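You operate a simulated robot arm through the tools that you are given. There is no shell and no other tool.

The job below is to be done with a simulated robot arm. You get a single attempt, and the scene is never put back.

JOB
Send the parcel on the track and the one on the bench down their printed lanes.
Fine: both ride the rollers, the one on the track first; track off between the two and at the end; gate left down, lane arm left on the last lane; the other parcels stay. Set down upright: parcel.

Only the result counts: the job must be done as asked and must still hold three seconds after the hand-in. Knocking over, shifting, dropping, spilling or breaking anything else fails it.

ROBOT AND FRAMES
A 7-joint arm with a four-finger gripper, fixed in place. Base frame: the origin is on the floor under the middle of its stand, x ahead of it, y to its left, z up; the work surface is at about z = 0.878. Lengths are in m, angles in degrees, forces in N, time in s.
It reaches about 1.223 m from its shoulder. Its first joint turns from -69.0 to 172.0 degrees. Payload 3.67 kg.
The tool frame sits at the grasp point between the pads (the TCP): z along the fingers, y along the line on which they close. The tips reach 0.028 m beyond it. The gripper opens to 0.112 m; its body begins 0.073 m behind the TCP.
Orientation is that of the tool frame in the base frame, as a unit quaternion [w, x, y, z]. With the fingers straight down and closing along the base's y, the tool's x points along the base's -x, its y along +y and its z along -z.

CONTROLS
- The arm moves only by the tool nudge_tool. Its argument "deltas" is one flat list of numbers, 7 for each row, row after row: the turn, a rotation vector about the base's x, y, z in degrees, then the shift along the base's x, y, z in cm, then the finger opening in cm, from 0 to 11.2. In form: [ax, ay, az, dx, dy, dz, fingers, ax, ay, az, dx, dy, dz, fingers, ...]. A call has 1 to 20 rows; each row shifts and turns the commanded pose from where the row before left it. Each row takes 0.2 s and may step no farther than 0.05 m and 8.6 degrees from the row before; otherwise, or with a gripper value out of range, the whole call is refused. A pose out of reach is approached as far as the arm can. The call stops where the force on the tool passes 90 N (or 10 N more than at its start, if that is more) or the arm is blocked; 0.2 s more then pass. The fingers move at their own pace (about 0.1025 m/s each) and stop on an object; they squeeze with about 39 N. The grip force told is the motor's: it shows also when the fingers shut on nothing. Time passes only in rows, and 0.2 s behind the last, so rows that do not move let the fingers close. The reply holds the time, the measured pose of the TCP, the force on the tool along the base axes, the opening and the grip force, in the units named above and with some noise, with the torque about the TCP (base axes, N m) and any sound that the robot's microphone picked up.
- Cameras (640 x 400 px; columns grow to the right, rows downward): "scene" is fixed at [0.0503, -0.6493, 1.4457]; the picture's right is [0.10, -1.00, 0.00], its down [-0.52, -0.05, -0.85] and it looks along [0.85, 0.08, -0.52] (base axes); focal length 311 px, centre (320, 200). "wrist" rides on the gripper at [0.06, -0.018, -0.104] in the tool frame; the picture's right is [0.29, 0.96, 0.00], its down [-0.80, 0.24, -0.55] and it looks along [-0.53, 0.16, 0.83] (tool axes); focal length 234 px, centre (320, 200). There is no depth. A picture from a camera that has moved, and an enlarged one, comes with that camera's place and axes in the base frame and with its lens.
- grab_frame(camera): a new picture of that camera. The clock stands still meanwhile.
- slide_trunk(by): slides the trunk up (or, below 0, down) by that many m; the arm rides with it, the base frame stays. It gives what a move gives, with no picture.
- zoom(camera, box): a new picture of the part [left, top, right, bottom] of that camera's present view, enlarged. The clock stands still meanwhile.
- job_done(): hands the job in; it is judged then, once.

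Places have to be worked out from the pictures, the camera data and where the tool is seen. Open the gripper and draw the arm clear of the work before you hand the job in, unless the task says otherwise.

The tools are called after "Emit:" by a JSON object that holds its "method" and its "body". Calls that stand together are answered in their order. nudge_tool: Moves the arm, as the interface text tells. Its arguments: {"type":"object","properties":{"deltas":{"type":"array","items":{"type":"number"}}},"required":["deltas"]} The other tools are called the same way: slide_trunk (by) moves the trunk up or down; grab_frame (camera) takes a picture; zoom (camera, box) takes an enlarged picture of a part of a camera's view; job_done () hands the job in.

At the start:

```text
time_s: 0.0
tcp_pos: [0.839, -0.2667, 1.1441]
ee_rot: [0.0, 0.0, 1.0, -0.001]
wrist_force: [-0.9, -0.8, -0.4]
wrist_torque: [-0.01, -0.03, 0.0]
width: 0.112
grasp_force: 0.1
trunk travel left (down, up): [-0.65, 0.19]
```

scene: 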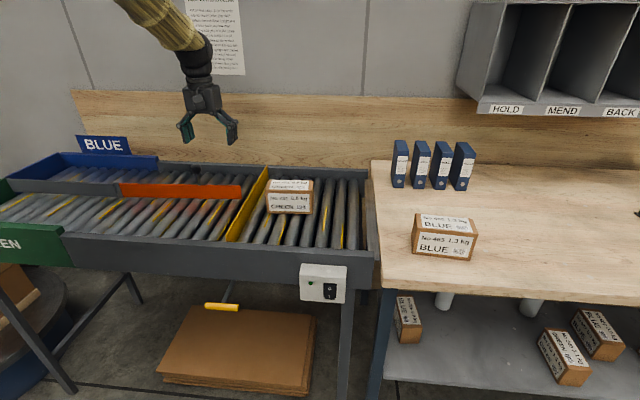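
wrist: 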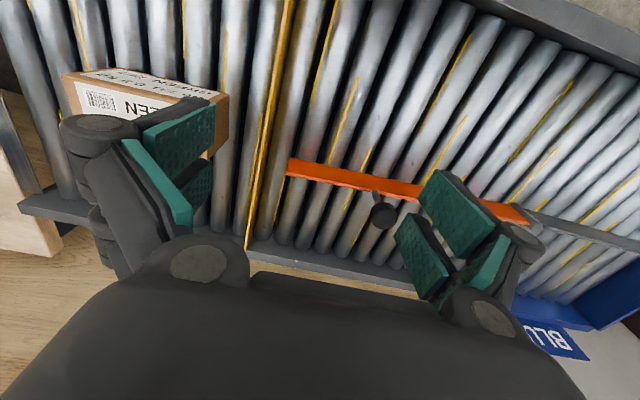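

I start by looking closely at the scene: the track, the parcel labels, the switch box and the notice on the wall.

Emit:
{"method": "zoom", "body": {"camera": "scene", "box": [180, 0, 260, 80]}}

Emit:
{"method": "zoom", "body": {"camera": "scene", "box": [220, 150, 380, 250]}}

Emit:
{"method": "zoom", "body": {"camera": "scene", "box": [280, 250, 380, 320]}}

Emit:
{"method": "zoom", "body": {"camera": "scene", "box": [0, 120, 260, 280]}}

Emit:
{"method": "zoom", "body": {"camera": "scene", "box": [380, 130, 500, 270]}}

Emit:
{"method": "zoom", "body": {"camera": "scene", "box": [180, 260, 340, 390]}}

```text
5.00 times, centred on (220, 40) of scene
camera zoom: at [0.0503, -0.6493, 1.4457], right [0.1, -1.0, 0.0], down [-0.52, -0.05, -0.85], along [0.85, 0.08, -0.52], focal length 1556 px, centre (820, 1000)
```

zoom: 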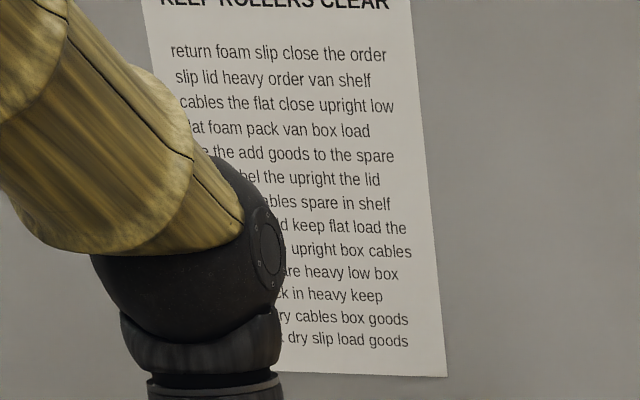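

```text
4.00 times, centred on (300, 200) of scene
camera zoom: at [0.0503, -0.6493, 1.4457], right [0.1, -1.0, 0.0], down [-0.52, -0.05, -0.85], along [0.85, 0.08, -0.52], focal length 1244 px, centre (400, 200)
```

zoom: 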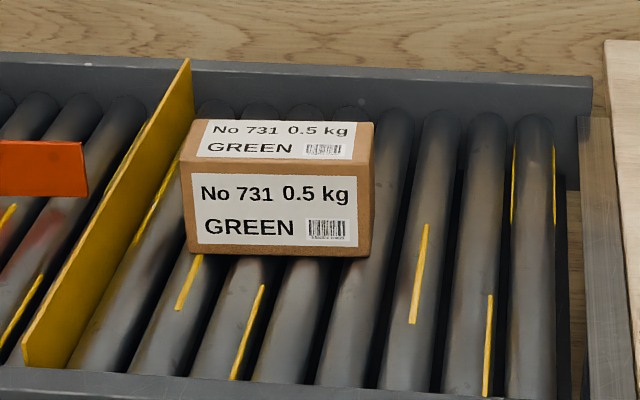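

```text
5.71 times, centred on (330, 285) of scene
camera zoom: at [0.0503, -0.6493, 1.4457], right [0.1, -1.0, 0.0], down [-0.52, -0.05, -0.85], along [0.85, 0.08, -0.52], focal length 1778 px, centre (263, -286)
```

zoom: 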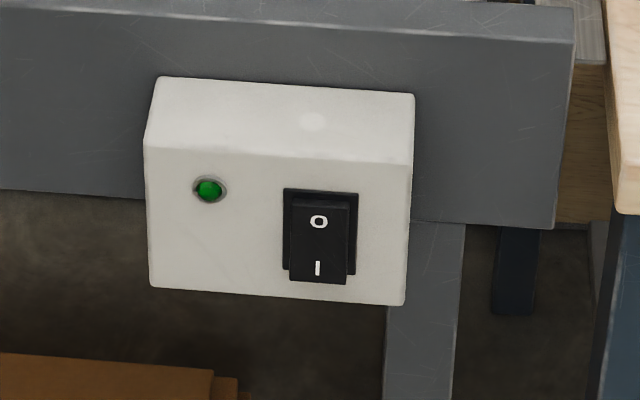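

```text
2.46 times, centred on (130, 200) of scene
camera zoom: at [0.0503, -0.6493, 1.4457], right [0.1, -1.0, 0.0], down [-0.52, -0.05, -0.85], along [0.85, 0.08, -0.52], focal length 766 px, centre (788, 200)
```

zoom: 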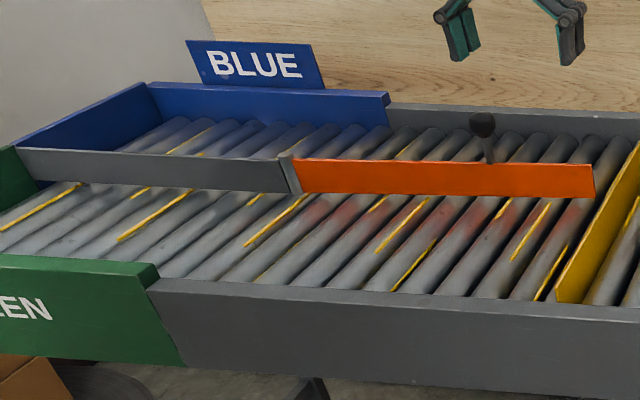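

```text
2.86 times, centred on (440, 200) of scene
camera zoom: at [0.0503, -0.6493, 1.4457], right [0.1, -1.0, 0.0], down [-0.52, -0.05, -0.85], along [0.85, 0.08, -0.52], focal length 889 px, centre (-23, 200)
```

zoom: 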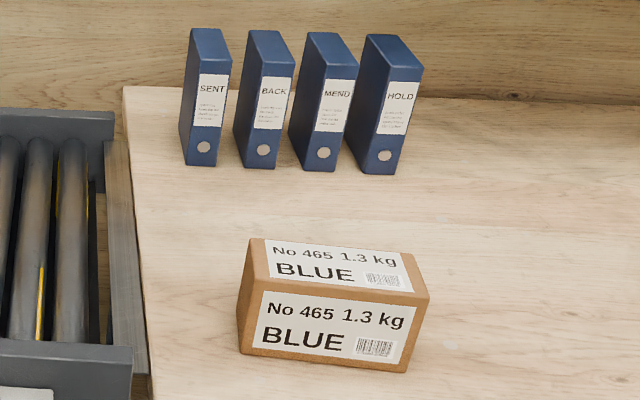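

```text
3.08 times, centred on (260, 325) of scene
camera zoom: at [0.0503, -0.6493, 1.4457], right [0.1, -1.0, 0.0], down [-0.52, -0.05, -0.85], along [0.85, 0.08, -0.52], focal length 957 px, centre (505, -185)
```

zoom: 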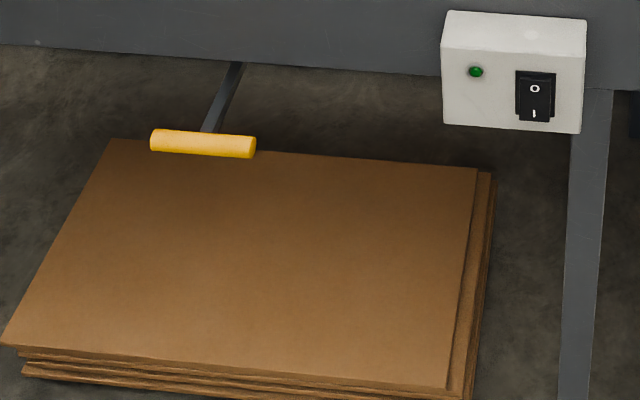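

The notice is just filler. The track parcel is printed GREEN and the bench parcel BLUE. Next I look at the details of the gate, the lane arm and the lever.

Emit:
{"method": "zoom", "body": {"camera": "wrist", "box": [200, 80, 420, 260]}}

Emit:
{"method": "zoom", "body": {"camera": "wrist", "box": [320, 100, 640, 360]}}

Emit:
{"method": "zoom", "body": {"camera": "scene", "box": [210, 150, 290, 250]}}

Emit:
{"method": "zoom", "body": {"camera": "scene", "box": [110, 150, 210, 250]}}

Emit:
{"method": "zoom", "body": {"camera": "scene", "box": [190, 260, 260, 320]}}

Emit:
{"method": "zoom", "body": {"camera": "scene", "box": [400, 205, 490, 270]}}

```text
2.22 times, centred on (310, 170) of wrist
camera zoom: at [0.7788, -0.2862, 1.2492], right [-0.29, 0.96, 0.0], down [0.8, 0.24, 0.55], along [0.53, 0.16, -0.83], focal length 520 px, centre (342, 267)
```

zoom: 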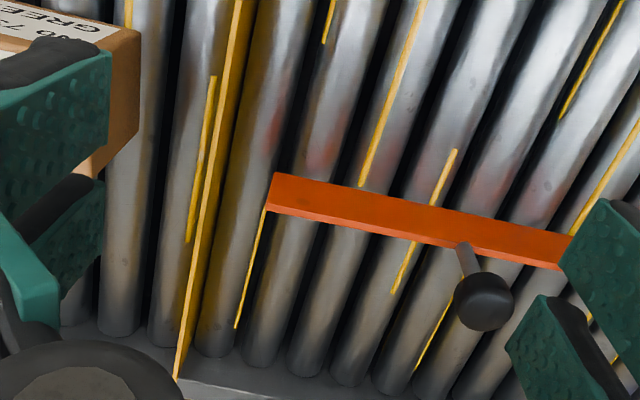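

```text
1.54 times, centred on (480, 230) of wrist
camera zoom: at [0.7788, -0.2862, 1.2492], right [-0.29, 0.96, 0.0], down [0.8, 0.24, 0.55], along [0.53, 0.16, -0.83], focal length 360 px, centre (74, 154)
```

zoom: 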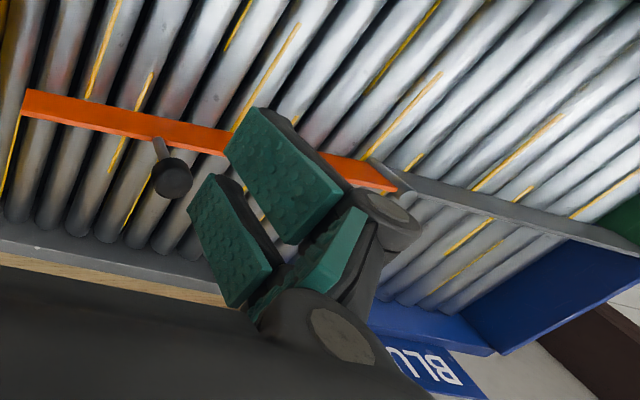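

```text
4.00 times, centred on (250, 200) of scene
camera zoom: at [0.0503, -0.6493, 1.4457], right [0.1, -1.0, 0.0], down [-0.52, -0.05, -0.85], along [0.85, 0.08, -0.52], focal length 1244 px, centre (600, 200)
```

zoom: 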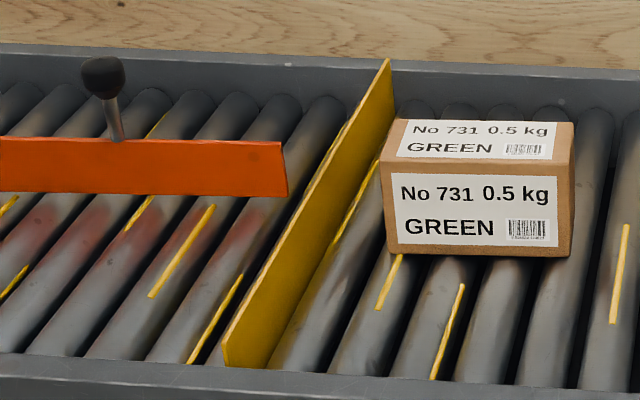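

```text
4.00 times, centred on (160, 200) of scene
camera zoom: at [0.0503, -0.6493, 1.4457], right [0.1, -1.0, 0.0], down [-0.52, -0.05, -0.85], along [0.85, 0.08, -0.52], focal length 1244 px, centre (960, 200)
```

zoom: 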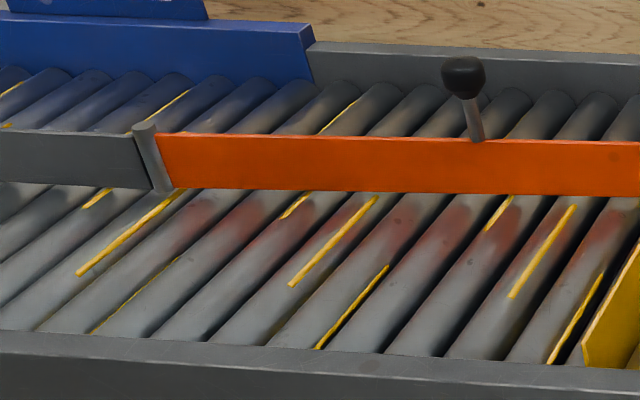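

```text
6.67 times, centred on (225, 290) of scene
camera zoom: at [0.0503, -0.6493, 1.4457], right [0.1, -1.0, 0.0], down [-0.52, -0.05, -0.85], along [0.85, 0.08, -0.52], focal length 2074 px, centre (953, -400)
```

zoom: 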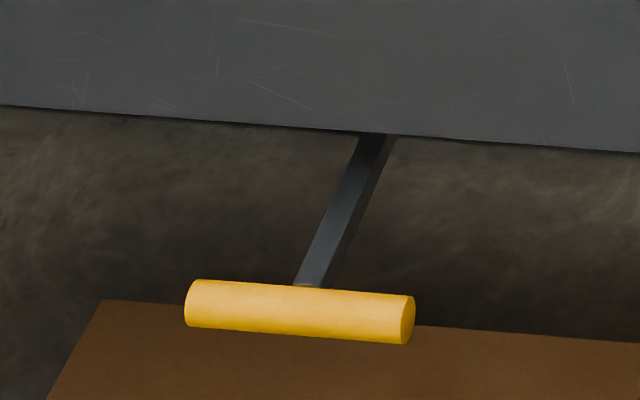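

```text
6.15 times, centred on (445, 238) of scene
camera zoom: at [0.0503, -0.6493, 1.4457], right [0.1, -1.0, 0.0], down [-0.52, -0.05, -0.85], along [0.85, 0.08, -0.52], focal length 1915 px, centre (-449, -31)
```

zoom: 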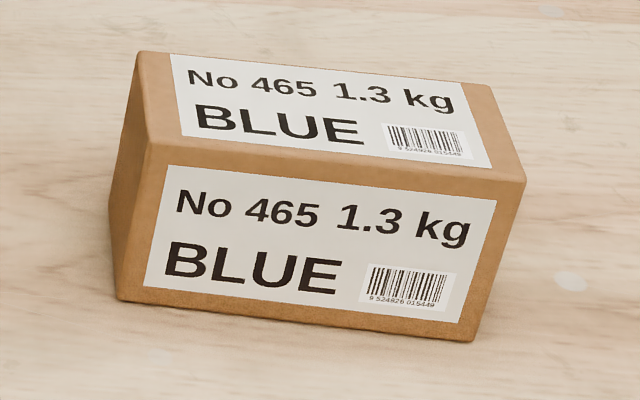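

The gate sits across the track at y≈-0.32. The lever handle looks to be near (0.61, -0.32, 0.75) and the switch box is on the front rail. I draw the tool back towards the robot so the wrist camera sees the front of the track.

Emit:
{"method": "nudge_tool", "body": {"deltas": [0, 0, 0, -4.25, -2.0, 0, 11.2, 0, 0, 0, -4.25, -2.0, 0, 11.2, 0, 0, 0, -4.25, -2.0, 0, 11.2, 0, 0, 0, -4.25, -2.0, 0, 11.2, 0, 0, 0, -4.25, -2.0, 0, 11.2, 0, 0, 0, -4.25, -2.0, 0, 11.2, 0, 0, 0, -4.25, -2.0, 0, 11.2, 0, 0, 0, -4.25, -2.0, 0, 11.2]}}

Emit:
{"method": "grab_frame", "body": {"camera": "wrist"}}

Emit:
{"method": "grab_frame", "body": {"camera": "scene"}}

```text
time_s: 1.8
tcp_pos: [0.497, -0.4256, 1.1467]
ee_rot: [0.001, -0.001, 1.0, -0.001]
wrist_force: [0.2, 0.9, -0.2]
wrist_torque: [-0.08, 0.02, -0.01]
width: 0.1116
grasp_force: 0.0
trunk travel left (down, up): [-0.65, 0.19]
```

```text
taken
camera wrist: at [0.437, -0.4449, 1.2518], right [-0.29, 0.96, 0.0], down [0.8, 0.24, 0.55], along [0.53, 0.16, -0.83], focal length 234 px, centre (320, 200)
```

wrist: 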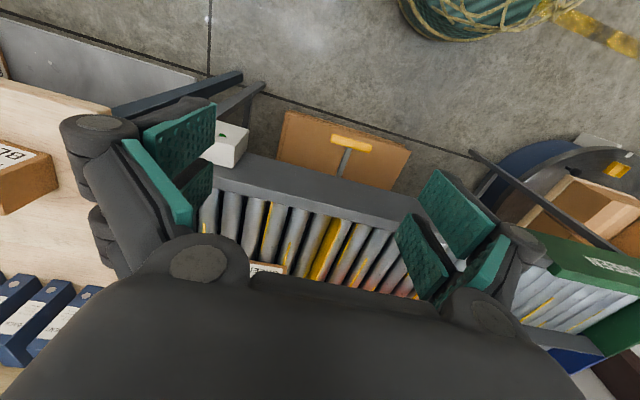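

```text
taken
```

scene: 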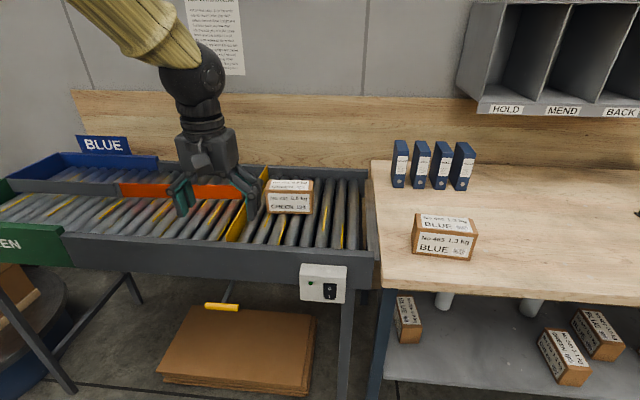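

I can now see the handle and the switch box from the wrist. I zoom in to triangulate them.

Emit:
{"method": "zoom", "body": {"camera": "wrist", "box": [290, 110, 420, 200]}}

Emit:
{"method": "zoom", "body": {"camera": "wrist", "box": [180, 100, 290, 200]}}

Emit:
{"method": "zoom", "body": {"camera": "wrist", "box": [190, 170, 430, 310]}}

Emit:
{"method": "zoom", "body": {"camera": "scene", "box": [280, 250, 380, 320]}}

```text
4.44 times, centred on (355, 155) of wrist
camera zoom: at [0.437, -0.4449, 1.2518], right [-0.29, 0.96, 0.0], down [0.8, 0.24, 0.55], along [0.53, 0.16, -0.83], focal length 1041 px, centre (164, 400)
```

zoom: 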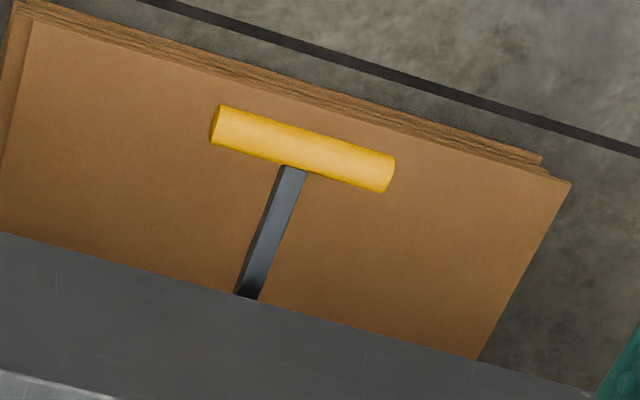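

```text
4.00 times, centred on (235, 150) of wrist
camera zoom: at [0.437, -0.4449, 1.2518], right [-0.29, 0.96, 0.0], down [0.8, 0.24, 0.55], along [0.53, 0.16, -0.83], focal length 937 px, centre (660, 400)
```

zoom: 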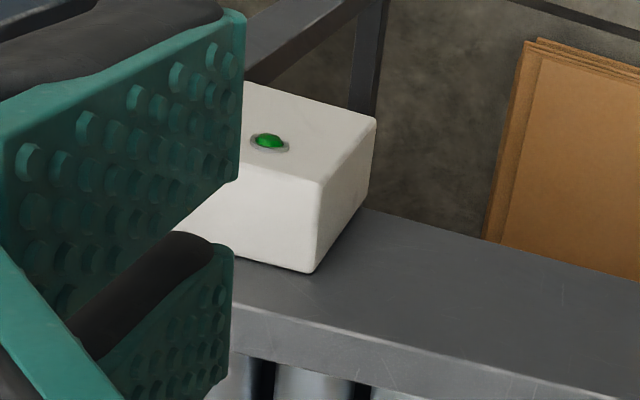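

```text
2.67 times, centred on (310, 240) of wrist
camera zoom: at [0.437, -0.4449, 1.2518], right [-0.29, 0.96, 0.0], down [0.8, 0.24, 0.55], along [0.53, 0.16, -0.83], focal length 624 px, centre (347, 93)
```

zoom: 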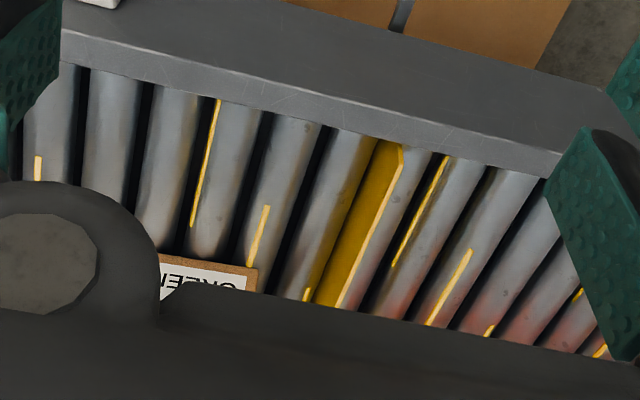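

```text
5.71 times, centred on (330, 285) of scene
camera zoom: at [0.0503, -0.6493, 1.4457], right [0.1, -1.0, 0.0], down [-0.52, -0.05, -0.85], along [0.85, 0.08, -0.52], focal length 1778 px, centre (263, -286)
```

zoom: 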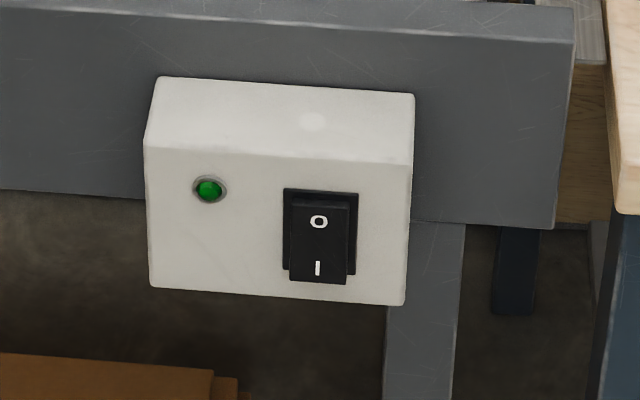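

Triangulation so far:
- Handle: about (0.588, -0.331, 0.765)
- Switch box front face: x≈0.618, with the rocker at y≈-0.622, z≈0.81–0.845
- Lane arm knob: about (0.937, -0.150, 0.998), with the arm's pivot near (0.92, 0.137)

The arm stands almost neutral, so I set it for GREEN first. I move above the knob.

Emit:
{"method": "nudge_tool", "body": {"deltas": [0, 0, 0, 4, 2.505, 0, 11.2, 0, 0, 0, 4, 2.505, 0, 11.2, 0, 0, 0, 4, 2.505, 0, 11.2, 0, 0, 0, 4, 2.505, 0, 11.2, 0, 0, 0, 4, 2.505, 0, 11.2, 0, 0, 0, 4, 2.505, 0, 11.2, 0, 0, 0, 4, 2.505, 0, 11.2, 0, 0, 0, 4, 2.505, 0, 11.2, 0, 0, 0, 4, 2.505, 0, 11.2, 0, 0, 0, 4, 2.505, 0, 9, 0, 0, 0, 4, 2.505, 0, 9, 0, 0, 0, 0, 0, 0, 9]}}

Emit:
{"method": "grab_frame", "body": {"camera": "wrist"}}

Emit:
{"method": "grab_frame", "body": {"camera": "scene"}}

```text
time_s: 4.4
tcp_pos: [0.9387, -0.1539, 1.1461]
ee_rot: [0.001, 0.0, 1.0, 0.0]
wrist_force: [0.4, -0.3, 0.0]
wrist_torque: [0.0, -0.05, 0.04]
width: 0.0901
grasp_force: 0.0
trunk travel left (down, up): [-0.65, 0.19]
```

```text
taken
camera wrist: at [0.8778, -0.1714, 1.2507], right [-0.29, 0.96, 0.0], down [0.8, 0.24, 0.56], along [0.53, 0.16, -0.83], focal length 234 px, centre (320, 200)
```

wrist: 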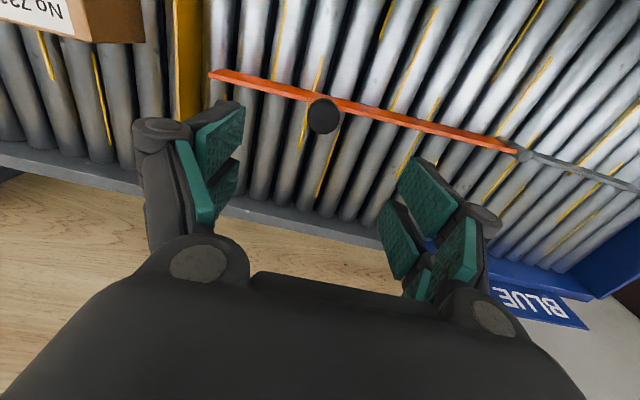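

```text
taken
```

scene: 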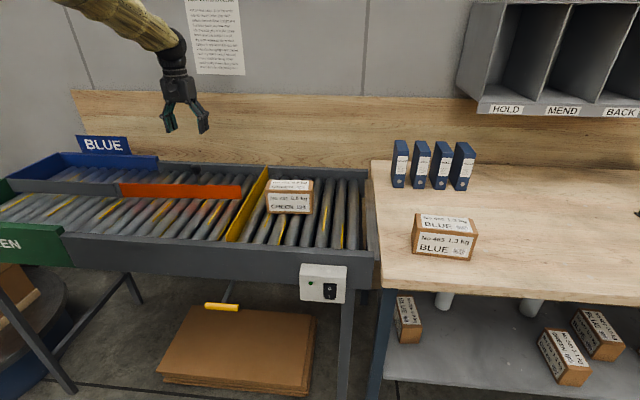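

The knob checks out at (0.938, -0.149, 0.998), directly below the tool. I lower onto it and close on it.

Emit:
{"method": "nudge_tool", "body": {"deltas": [0, 0, 0, 0, 0.4, -4.9, 9, 0, 0, 0, 0, 0, -4.9, 9, 0, 0, 0, 0, 0, -4.6, 9, 0, 0, 0, 0, 0, 0, 0, 0, 0, 0, 0, 0, 0, 0, 0, 0, 0, 0, 0, 0, 0]}}

Emit:
{"method": "grab_frame", "body": {"camera": "scene"}}

Emit:
{"method": "grab_frame", "body": {"camera": "wrist"}}

```text
time_s: 5.8
tcp_pos: [0.9391, -0.1492, 0.9999]
ee_rot: [0.0, 0.0, 1.0, 0.001]
wrist_force: [1.1, -16.3, 3.3]
wrist_torque: [-0.42, 0.17, 0.01]
width: 0.0313
grasp_force: 45.1
trunk travel left (down, up): [-0.65, 0.19]
```

```text
taken
```

scene: 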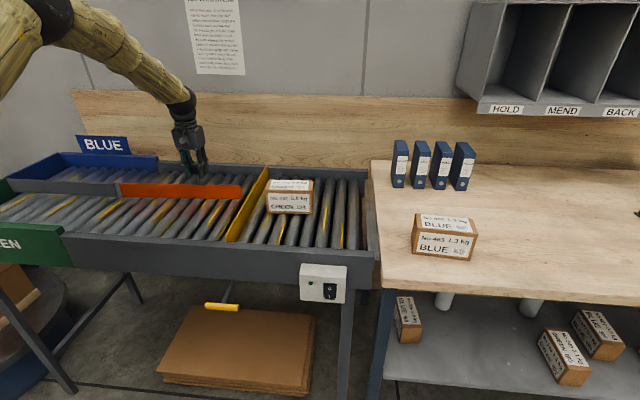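

```text
taken
camera wrist: at [0.8795, -0.1676, 1.1051], right [-0.29, 0.96, 0.0], down [0.8, 0.24, 0.55], along [0.53, 0.16, -0.83], focal length 234 px, centre (320, 200)
```

wrist: 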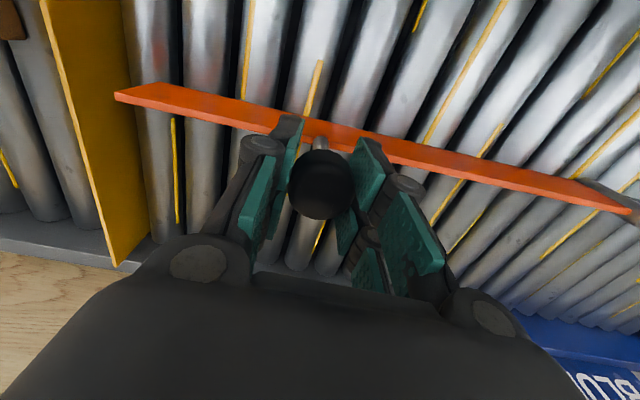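

The knob is gripped. I swing the arm along its arc around the pivot towards the far side, which sends parcels to the near (GREEN) lane, and I watch the forces.

Emit:
{"method": "nudge_tool", "body": {"deltas": [0, 0, 0, 0, -0.15, 0, 0, 0, 0, 3.8, 1.89, 0.2, 0, 0, 0, 0, 4, 1.98, 0.35, 0, 0, 0, 0, 4, 1.94, 0.48, 0, 0]}}

Emit:
{"method": "grab_frame", "body": {"camera": "scene"}}

```text
time_s: 6.8
tcp_pos: [0.9978, -0.1399, 1.0]
ee_rot: [0.0, -0.103, 0.995, 0.001]
wrist_force: [2.4, -6.7, 4.2]
wrist_torque: [-0.1, -0.17, -0.06]
width: 0.0311
grasp_force: 45.3
trunk travel left (down, up): [-0.65, 0.19]
```

```text
taken
```

scene: 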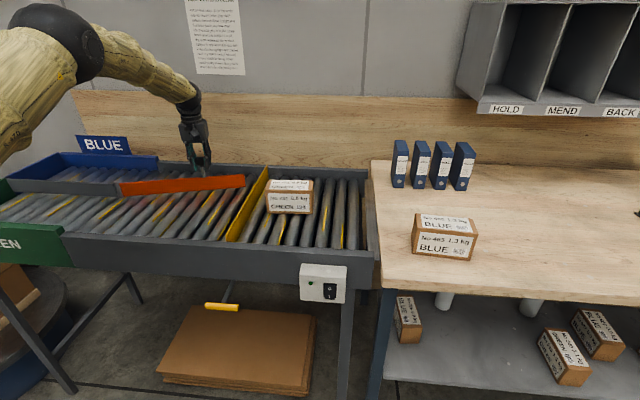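

The arm follows easily with low force. I go on towards its far stop.

Emit:
{"method": "nudge_tool", "body": {"deltas": [0, 0, 4, 1.91, 0.62, 0, 0, 0, 0, 4, 1.85, 0.75, 0, 0, 0, 0, 0, 0, 0, 0, 0]}}

Emit:
{"method": "grab_frame", "body": {"camera": "scene"}}

Emit:
{"method": "grab_frame", "body": {"camera": "wrist"}}

```text
time_s: 7.6
tcp_pos: [1.0349, -0.1253, 0.999]
ee_rot: [0.0, -0.173, 0.985, 0.001]
wrist_force: [0.9, -1.8, 1.4]
wrist_torque: [0.17, -0.49, 0.1]
width: 0.031
grasp_force: 44.9
trunk travel left (down, up): [-0.65, 0.19]
```

```text
taken
```

scene: 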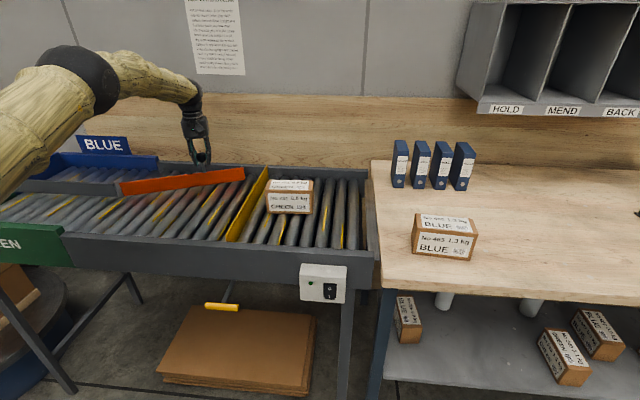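

```text
taken
camera wrist: at [0.9843, -0.1642, 1.105], right [-0.6, 0.8, 0.0], down [0.67, 0.5, 0.55], along [0.44, 0.33, -0.83], focal length 234 px, centre (320, 200)
```

wrist: 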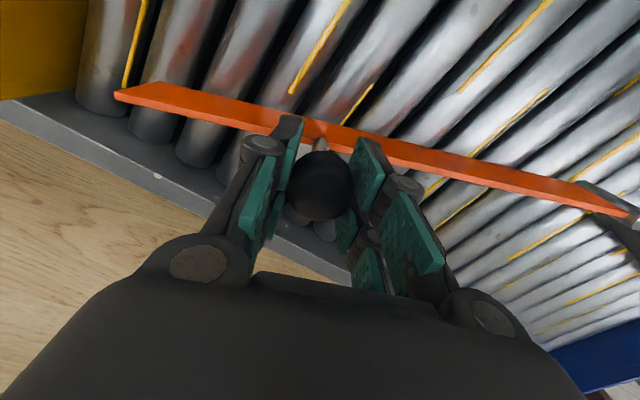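

The free end is near the far rail but not at it yet. I continue in small steps, feeling for the stop.

Emit:
{"method": "nudge_tool", "body": {"deltas": [0, 0, 2, 0.91, 0.42, 0, 0, 0, 0, 2, 0.89, 0.46, 0, 0, 0, 0, 0, 0, 0, 0, 0]}}

Emit:
{"method": "grab_frame", "body": {"camera": "wrist"}}

```text
time_s: 8.4
tcp_pos: [1.0527, -0.1165, 0.9998]
ee_rot: [0.0, -0.207, 0.978, 0.002]
wrist_force: [2.0, -3.3, -2.6]
wrist_torque: [-0.03, 0.0, 0.07]
width: 0.0308
grasp_force: 44.9
trunk travel left (down, up): [-0.65, 0.19]
```

```text
taken
camera wrist: at [1.0053, -0.1589, 1.105], right [-0.65, 0.76, 0.0], down [0.63, 0.54, 0.55], along [0.42, 0.36, -0.83], focal length 234 px, centre (320, 200)
```

wrist: 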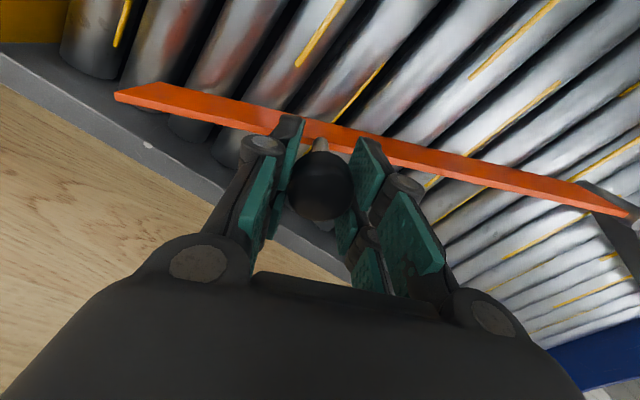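

There is still no resistance. I take a few more small steps.

Emit:
{"method": "nudge_tool", "body": {"deltas": [0, 0, 2, 0.88, 0.49, 0, 0, 0, 0, 2, 0.86, 0.51, 0, 0, 0, 0, 0, 0, 0, 0, 0]}}

Emit:
{"method": "grab_frame", "body": {"camera": "wrist"}}

Emit:
{"method": "zoom", "body": {"camera": "scene", "box": [110, 130, 290, 250]}}

```text
time_s: 9.2
tcp_pos: [1.0667, -0.1101, 1.0001]
ee_rot: [0.0, -0.24, 0.971, 0.001]
wrist_force: [10.0, -13.1, 3.3]
wrist_torque: [-0.29, -0.21, -0.06]
width: 0.0307
grasp_force: 44.8
out of reach, approached as far as the arm can: row 2
trunk travel left (down, up): [-0.65, 0.19]
```

```text
taken
camera wrist: at [1.0209, -0.1548, 1.105], right [-0.7, 0.71, 0.0], down [0.59, 0.58, 0.55], along [0.4, 0.39, -0.83], focal length 234 px, centre (320, 200)
```

wrist: 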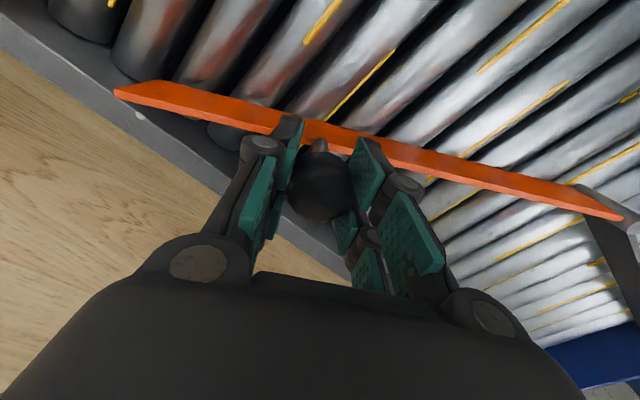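

```text
3.33 times, centred on (200, 190) of scene
camera zoom: at [0.0503, -0.6493, 1.4457], right [0.1, -1.0, 0.0], down [-0.52, -0.05, -0.85], along [0.85, 0.08, -0.52], focal length 1037 px, centre (720, 233)
```

zoom: 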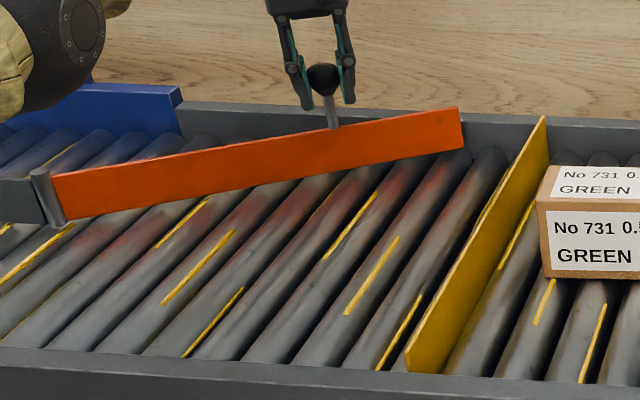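

The tip has come near the far rail, and the small rise in force may be the stop. I zoom in to check whether the tip touches the rail.

Emit:
{"method": "zoom", "body": {"camera": "wrist", "box": [20, 0, 260, 160]}}

Emit:
{"method": "zoom", "body": {"camera": "scene", "box": [220, 145, 290, 190]}}

```text
2.50 times, centred on (140, 80) of wrist
camera zoom: at [1.0209, -0.1548, 1.105], right [-0.7, 0.71, 0.0], down [0.59, 0.58, 0.55], along [0.4, 0.39, -0.83], focal length 585 px, centre (770, 500)
```

zoom: 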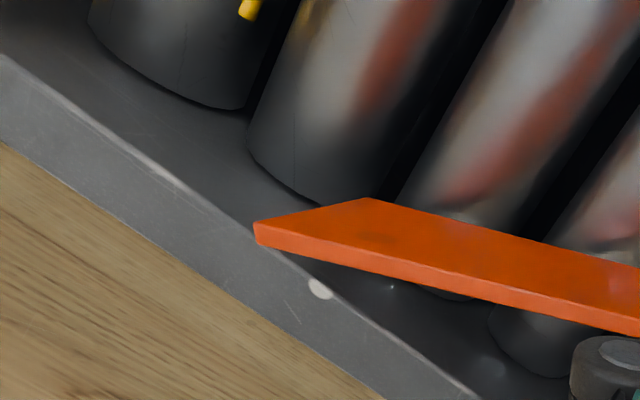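

```text
8.89 times, centred on (255, 168) of scene
camera zoom: at [0.0503, -0.6493, 1.4457], right [0.1, -1.0, 0.0], down [-0.52, -0.05, -0.85], along [0.85, 0.08, -0.52], focal length 2766 px, centre (898, 489)
```

zoom: 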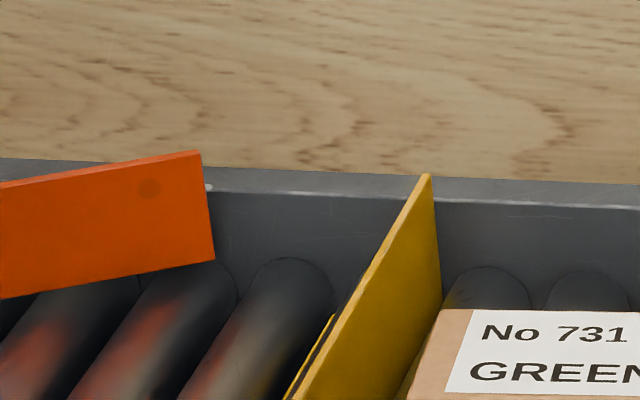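

The tip is at x≈1.133 and the rail at ≈1.157, so it is nearly home. I try one small push without turning the tool, to feel whether that is its stop.

Emit:
{"method": "nudge_tool", "body": {"deltas": [0, 0, -4, 0.0, 0.0, 0, 0, 0, 0, -4, 0.5, 0.3, 0, 0, 0, 0, 0, 0.5, 0.3, 0, 0, 0, 0, 0, 0, 0, 0, 0]}}

Emit:
{"method": "zoom", "body": {"camera": "scene", "box": [110, 130, 290, 250]}}

```text
time_s: 10.2
tcp_pos: [1.0675, -0.1093, 1.0]
ee_rot: [0.0, -0.17, 0.985, 0.0]
wrist_force: [29.4, -47.0, 7.8]
wrist_torque: [-0.97, 0.26, 0.15]
width: 0.0305
grasp_force: 44.7
out of reach, approached as far as the arm can: row 2, 3
trunk travel left (down, up): [-0.65, 0.19]
```

```text
3.33 times, centred on (200, 190) of scene
camera zoom: at [0.0503, -0.6493, 1.4457], right [0.1, -1.0, 0.0], down [-0.52, -0.05, -0.85], along [0.85, 0.08, -0.52], focal length 1037 px, centre (720, 233)
```

zoom: 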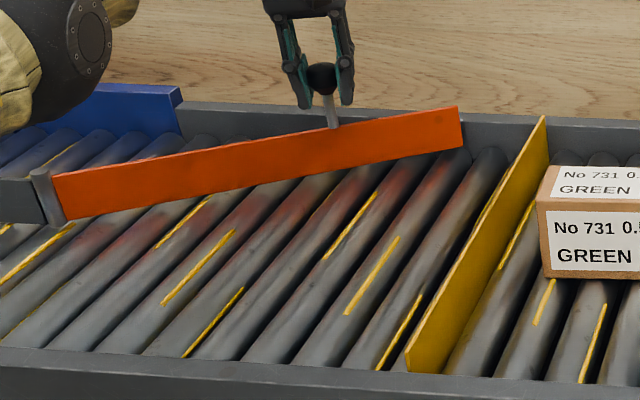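

The force is purely radial, so this is only the edge of my reach and not a stop. I ease it off, release the knob and lift clear.

Emit:
{"method": "nudge_tool", "body": {"deltas": [0, 0, 0, -0.85, -0.9, 0, 0, 0, 0, 0, 0, 0, 0, 6, 0, 0, 0, 0, 0, 0, 9, 0, 0, 0, 0, 0, 4, 9, 0, 0, 0, 0, 0, 4, 9]}}

Emit:
{"method": "zoom", "body": {"camera": "scene", "box": [110, 130, 290, 250]}}

```text
time_s: 11.4
tcp_pos: [1.0548, -0.1141, 1.0812]
ee_rot: [-0.001, -0.172, 0.985, 0.0]
wrist_force: [0.3, -1.1, 0.1]
wrist_torque: [-0.01, -0.02, 0.02]
width: 0.0902
grasp_force: 0.0
trunk travel left (down, up): [-0.65, 0.19]
```

```text
3.33 times, centred on (200, 190) of scene
camera zoom: at [0.0503, -0.6493, 1.4457], right [0.1, -1.0, 0.0], down [-0.52, -0.05, -0.85], along [0.85, 0.08, -0.52], focal length 1037 px, centre (720, 233)
```

zoom: 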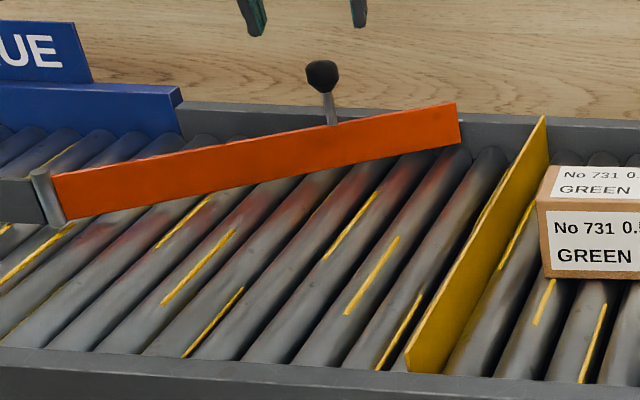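

The arm is now at about 33°, with its tip next to the far rail, and it stays there on its own. I turn the tool back and move to the front of the track for the gate lever.

Emit:
{"method": "nudge_tool", "body": {"deltas": [0, 0, -6.7, -3, 0, 3, 9, 0, 0, -6.7, -4, -1, 2.5, 9, 0, 0, -6.6, -4, -1.5, 2, 11.2, 0, 0, 0, -4.5, -1.74, 0, 11.2, 0, 0, 0, -4.5, -1.74, 0, 11.2, 0, 0, 0, -4.5, -1.74, 0, 11.2, 0, 0, 0, -4.5, -1.74, 0, 11.2, 0, 0, 0, -4.5, -1.74, 0, 11.2, 0, 0, 0, -4.5, -1.74, 0, 11.2, 0, 0, 0, -4.5, -1.74, 0, 11.2, 0, 0, 0, -4.5, -1.74, 0, 11.2, 0, 0, 0, -4.5, -1.74, 0, 11.2, 0, 0, 0, -4.5, -1.74, 0, 11.2, 0, 0, 0, -4.5, -1.74, 0, 11.2, 0, 0, 0, 0, 0, 0, 11.2]}}

Emit:
{"method": "grab_frame", "body": {"camera": "scene"}}

Emit:
{"method": "grab_frame", "body": {"camera": "wrist"}}

```text
time_s: 14.6
tcp_pos: [0.4496, -0.3261, 1.1474]
ee_rot: [-0.005, 0.006, 1.0, 0.024]
wrist_force: [-0.2, 1.4, -0.9]
wrist_torque: [-0.07, 0.03, -0.02]
width: 0.1118
grasp_force: 0.1
trunk travel left (down, up): [-0.65, 0.19]
```

```text
taken
```

scene: 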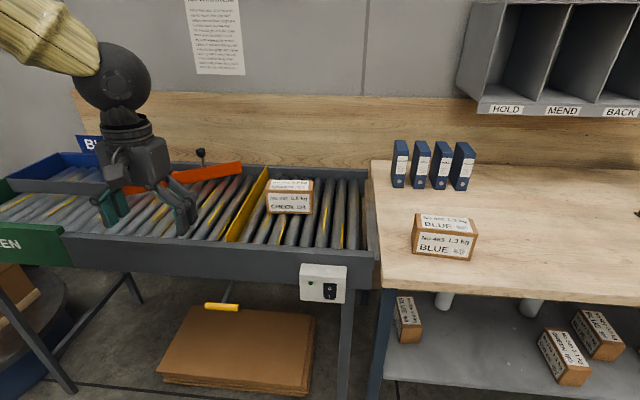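

```text
taken
camera wrist: at [0.3903, -0.3498, 1.2521], right [-0.28, 0.96, 0.05], down [0.81, 0.2, 0.55], along [0.52, 0.19, -0.83], focal length 234 px, centre (320, 200)
```

wrist: 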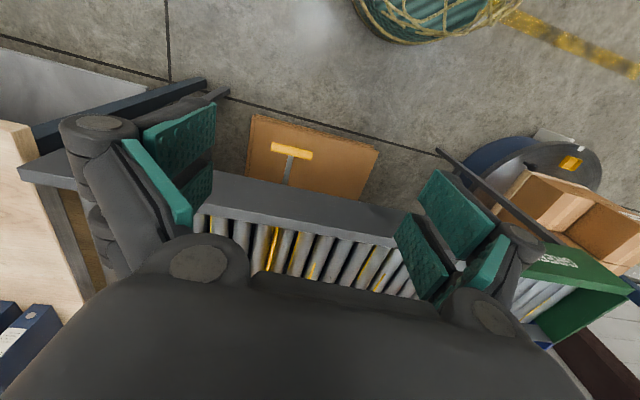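

The pose reads slightly tilted (about 2.7°). I let it settle for a moment and check it before going lower.

Emit:
{"method": "nudge_tool", "body": {"deltas": [0, 0, 0, 0, 0, 0, 11.2, 0, 0, 0, 0, 0, 0, 11.2]}}

Emit:
{"method": "zoom", "body": {"camera": "wrist", "box": [210, 100, 400, 220]}}

```text
time_s: 15.2
tcp_pos: [0.4493, -0.3277, 1.1476]
ee_rot: [-0.006, 0.007, 1.0, 0.023]
wrist_force: [0.2, -0.6, 0.7]
wrist_torque: [-0.03, -0.02, 0.02]
width: 0.1121
grasp_force: 0.0
trunk travel left (down, up): [-0.65, 0.19]
```

```text
3.33 times, centred on (305, 160) of wrist
camera zoom: at [0.3904, -0.35, 1.2527], right [-0.28, 0.96, 0.05], down [0.81, 0.2, 0.55], along [0.52, 0.19, -0.83], focal length 781 px, centre (370, 333)
```

zoom: 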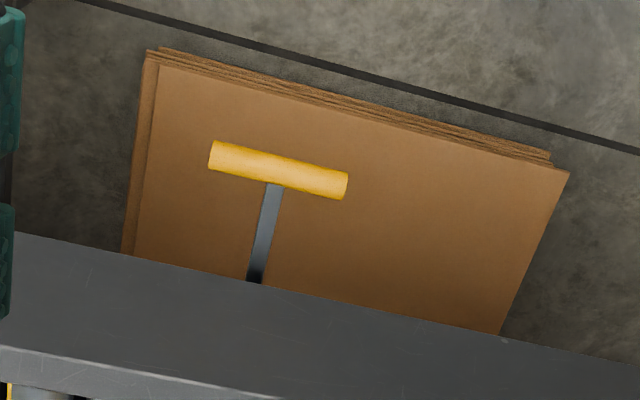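

The tilt persists, so the arm is probably close to a joint limit at this height. I lower the trunk so the arm works at a more comfortable height in front of the rail.

Emit:
{"method": "slide_trunk", "body": {"by": -0.25}}

Emit:
{"method": "grab_frame", "body": {"camera": "scene"}}

Emit:
{"method": "grab_frame", "body": {"camera": "wrist"}}

```text
time_s: 17.8
tcp_pos: [0.4501, -0.3278, 0.9]
ee_rot: [-0.005, 0.006, 1.0, 0.024]
wrist_force: [0.0, -0.1, 0.1]
wrist_torque: [-0.02, 0.0, 0.02]
width: 0.112
grasp_force: 0.0
trunk travel left (down, up): [-0.4, 0.44]
```

```text
taken
```

scene: 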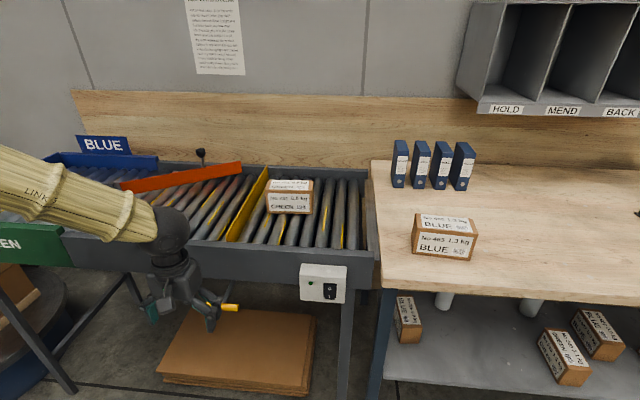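

```text
taken
camera wrist: at [0.3904, -0.3499, 1.0041], right [-0.28, 0.96, 0.05], down [0.8, 0.2, 0.56], along [0.53, 0.19, -0.83], focal length 234 px, centre (320, 200)
```

wrist: 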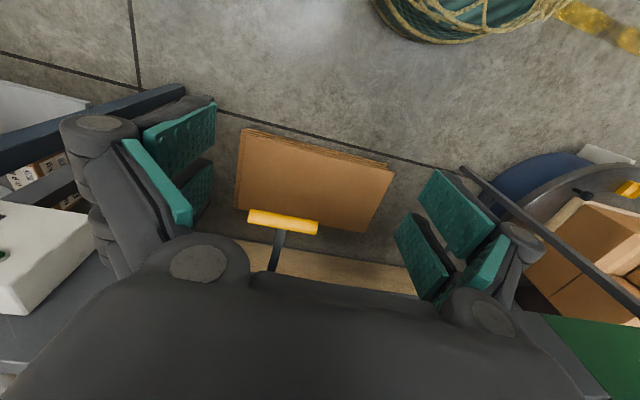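

The handle again works out to (0.588, -0.331, 0.765). I pitch the fingers 30° forward and come to a pre-grasp point behind it, open wide enough to take the handle by its two ends.

Emit:
{"method": "nudge_tool", "body": {"deltas": [0, -7.5, 0, 2, 0, -0.9, 11.2, 0, -7.5, 0, 2, 0, -0.9, 11.2, 0, -7.5, 0, 2, 0, -0.9, 11.2, 0, -7.5, 0, 2, 0, -0.9, 11.2, 0, 0, 0, 0, 0, 0, 11.2]}}

Emit:
{"method": "grab_frame", "body": {"camera": "scene"}}

Emit:
{"method": "grab_frame", "body": {"camera": "wrist"}}

```text
time_s: 19.0
tcp_pos: [0.5326, -0.3273, 0.8699]
ee_rot: [0.259, 0.0, 0.966, 0.0]
wrist_force: [-0.1, -0.2, 0.2]
wrist_torque: [-0.02, 0.03, 0.0]
width: 0.112
grasp_force: 0.0
trunk travel left (down, up): [-0.4, 0.44]
```

```text
taken
```

scene: 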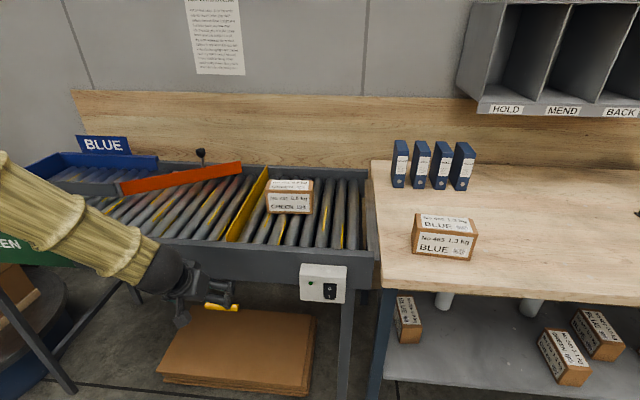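

```text
taken
camera wrist: at [0.427, -0.3452, 0.9319], right [-0.25, 0.96, -0.14], down [0.41, 0.24, 0.88], along [0.88, 0.16, -0.46], focal length 234 px, centre (320, 200)
```

wrist: 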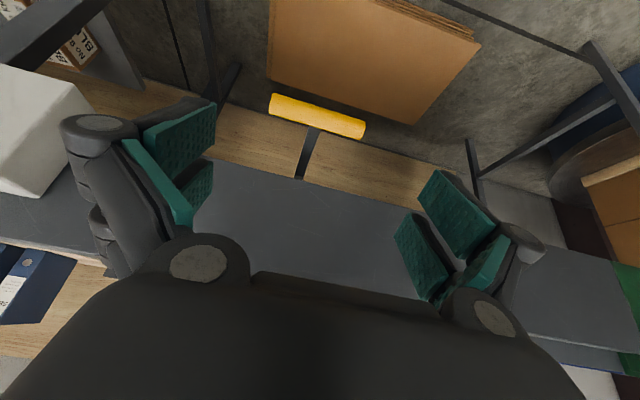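

The orientation is clean at a 30° pitch, and this view puts the handle at (0.586, -0.332, 0.765). I advance so the fingers straddle its two ends, then look again before closing.

Emit:
{"method": "nudge_tool", "body": {"deltas": [0, 0, 0, 1.3, -0.45, -2.5, 11.2, 0, 0, 0, 1.3, 0, -2.5, 11.2, 0, 0, 0, 1.3, 0, -2.5, 11.2, 0, 0, 0, 1.4, 0, -2.9, 11.2]}}

Emit:
{"method": "grab_frame", "body": {"camera": "wrist"}}

Emit:
{"method": "zoom", "body": {"camera": "scene", "box": [120, 220, 300, 340]}}

```text
time_s: 20.0
tcp_pos: [0.5847, -0.3324, 0.769]
ee_rot: [0.263, 0.01, 0.965, 0.011]
wrist_force: [-0.1, -0.4, 0.3]
wrist_torque: [0.02, 0.0, 0.04]
width: 0.1118
grasp_force: 0.1
trunk travel left (down, up): [-0.4, 0.44]
```

```text
taken
camera wrist: at [0.4798, -0.3512, 0.8285], right [-0.24, 0.96, -0.12], down [0.41, 0.21, 0.89], along [0.88, 0.16, -0.44], focal length 234 px, centre (320, 200)
```

wrist: 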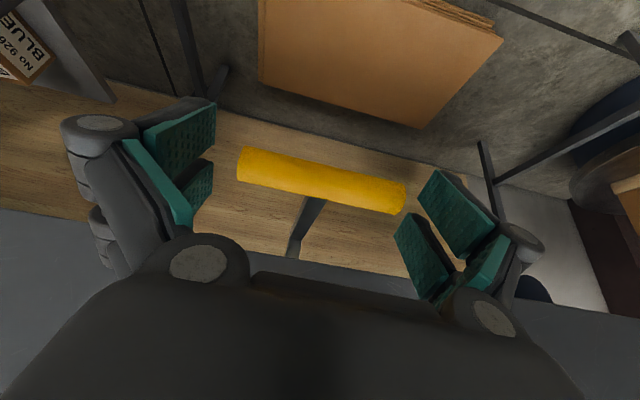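

```text
3.33 times, centred on (210, 280) of scene
camera zoom: at [0.0503, -0.6493, 1.4457], right [0.1, -1.0, 0.0], down [-0.52, -0.05, -0.85], along [0.85, 0.08, -0.52], focal length 1037 px, centre (687, -67)
```

zoom: 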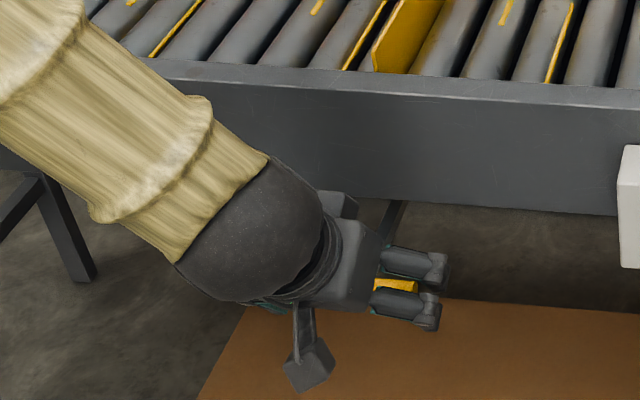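

The handle sits between the pads, level with the grasp point. I close on its ends.

Emit:
{"method": "nudge_tool", "body": {"deltas": [0, 0, 0, 0, 0, 0, 6, 0, 0, 0, 0, 0, 0, 6, 0, 0, 0, 0, 0, 0, 6]}}

Emit:
{"method": "grab_frame", "body": {"camera": "wrist"}}

```text
time_s: 20.8
tcp_pos: [0.5841, -0.3303, 0.7675]
ee_rot: [0.261, 0.008, 0.965, 0.01]
wrist_force: [4.0, 28.7, 5.3]
wrist_torque: [0.55, -1.3, 1.21]
width: 0.0902
grasp_force: 45.0
trunk travel left (down, up): [-0.4, 0.44]
```

```text
taken
camera wrist: at [0.4792, -0.3489, 0.8277], right [-0.24, 0.96, -0.12], down [0.41, 0.22, 0.89], along [0.88, 0.16, -0.45], focal length 234 px, centre (320, 200)
```

wrist: 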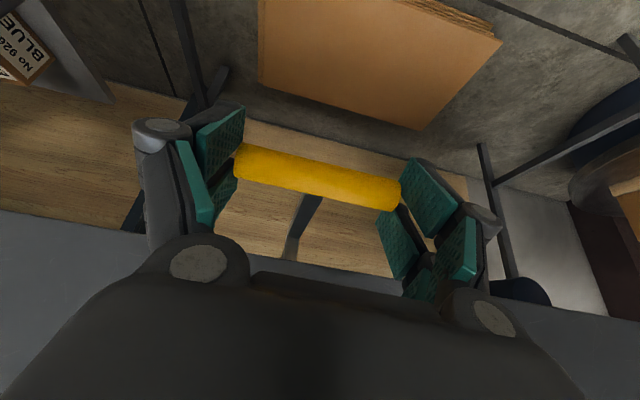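

It's gripped, with some side load towards +y. I ease that off and probe by lifting the handle a little.

Emit:
{"method": "nudge_tool", "body": {"deltas": [0, 0, 0, 0, 0.25, 0, 6, 0, 0, 0, 0, 0, 0.6, 6, 0, 0, 0, 0, 0, 0.6, 6]}}

Emit:
{"method": "zoom", "body": {"camera": "scene", "box": [180, 150, 300, 230]}}

```text
time_s: 21.6
tcp_pos: [0.5834, -0.3297, 0.7708]
ee_rot: [0.255, 0.018, 0.967, 0.018]
wrist_force: [39.9, 67.5, -12.8]
wrist_torque: [0.04, -0.35, -0.02]
width: 0.0903
grasp_force: 44.8
trunk travel left (down, up): [-0.4, 0.44]
```

```text
5.00 times, centred on (240, 190) of scene
camera zoom: at [0.0503, -0.6493, 1.4457], right [0.1, -1.0, 0.0], down [-0.52, -0.05, -0.85], along [0.85, 0.08, -0.52], focal length 1556 px, centre (720, 250)
```

zoom: 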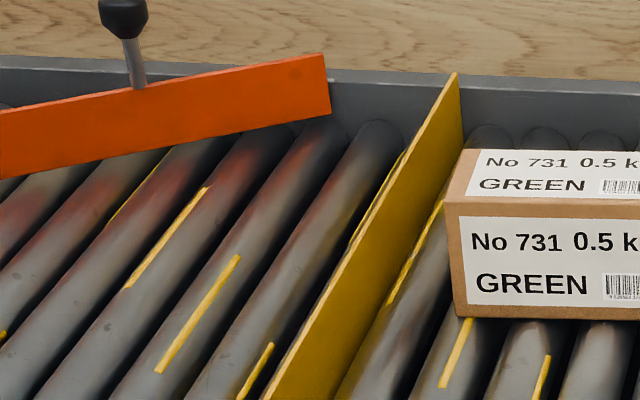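

The forces rose oddly in x and y and the pose shows the arm straining at a joint limit here. I undo that small move, release and back out so I can use a better trunk height.

Emit:
{"method": "nudge_tool", "body": {"deltas": [0, 0, 0, 0, -0.25, -1.2, 6, 0, 0, 0, 0, 0, 0, 11.2, 0, 0, 0, 0, 0, 0, 11.2, 0, 0, 0, -1.5, 0, 3.0, 11.2, 0, 0, 0, -1.5, 0, 3.0, 11.2, 0, 0, 0, -1.5, 0, 3.0, 11.2, 0, 0, 0, -1.5, 0, 3.0, 11.2, 0, 0, 0, 0, 0, 3.5, 11.2, 0, 0, 0, 0, 0, 3.5, 11.2]}}

Emit:
{"method": "grab_frame", "body": {"camera": "scene"}}

```text
time_s: 23.6
tcp_pos: [0.5301, -0.3508, 0.9267]
ee_rot: [0.25, 0.022, 0.967, 0.049]
wrist_force: [0.3, -1.0, 0.2]
wrist_torque: [0.02, 0.0, -0.02]
width: 0.1119
grasp_force: 0.0
out of reach, approached as far as the arm can: row 9
trunk travel left (down, up): [-0.4, 0.44]
```

```text
taken
```

scene: 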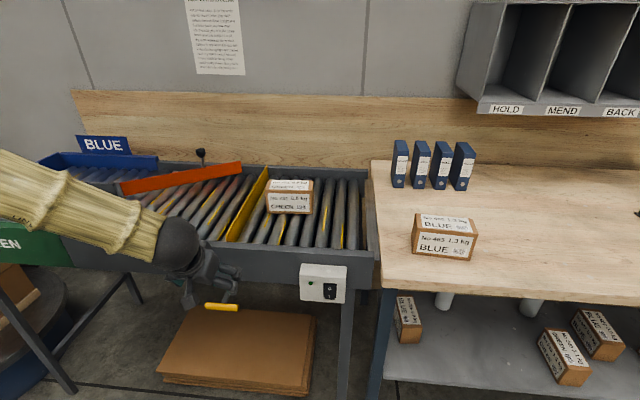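

The arm seems folded towards a limit when the trunk is low. I raise the trunk again so the arm reaches downward with more room.

Emit:
{"method": "slide_trunk", "body": {"by": 0.25}}

Emit:
{"method": "nudge_tool", "body": {"deltas": [0, 0, 0, 2, 0, -4, 11.2, 0, 0, 0, 1, 0, -4.5, 11.2, 0, 0, 0, 0, 0, -4.5, 11.2, 0, 0, 0, 0, 0, -4.5, 11.2]}}

Emit:
{"method": "grab_frame", "body": {"camera": "scene"}}

```text
time_s: 26.2
tcp_pos: [0.5295, -0.3515, 1.1808]
ee_rot: [0.254, 0.023, 0.966, 0.047]
wrist_force: [-0.5, 1.0, -0.1]
wrist_torque: [0.01, 0.0, 0.01]
width: 0.1122
grasp_force: 0.1
trunk travel left (down, up): [-0.65, 0.19]
```

```text
time_s: 27.2
tcp_pos: [0.5622, -0.3307, 1.0273]
ee_rot: [0.26, -0.002, 0.966, -0.005]
wrist_force: [0.1, 1.9, 1.4]
wrist_torque: [-0.18, 0.08, -0.1]
width: 0.112
grasp_force: 0.1
trunk travel left (down, up): [-0.65, 0.19]
```

```text
taken
```

scene: 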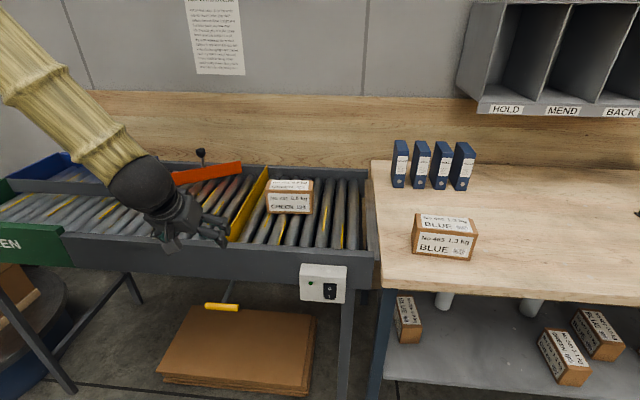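

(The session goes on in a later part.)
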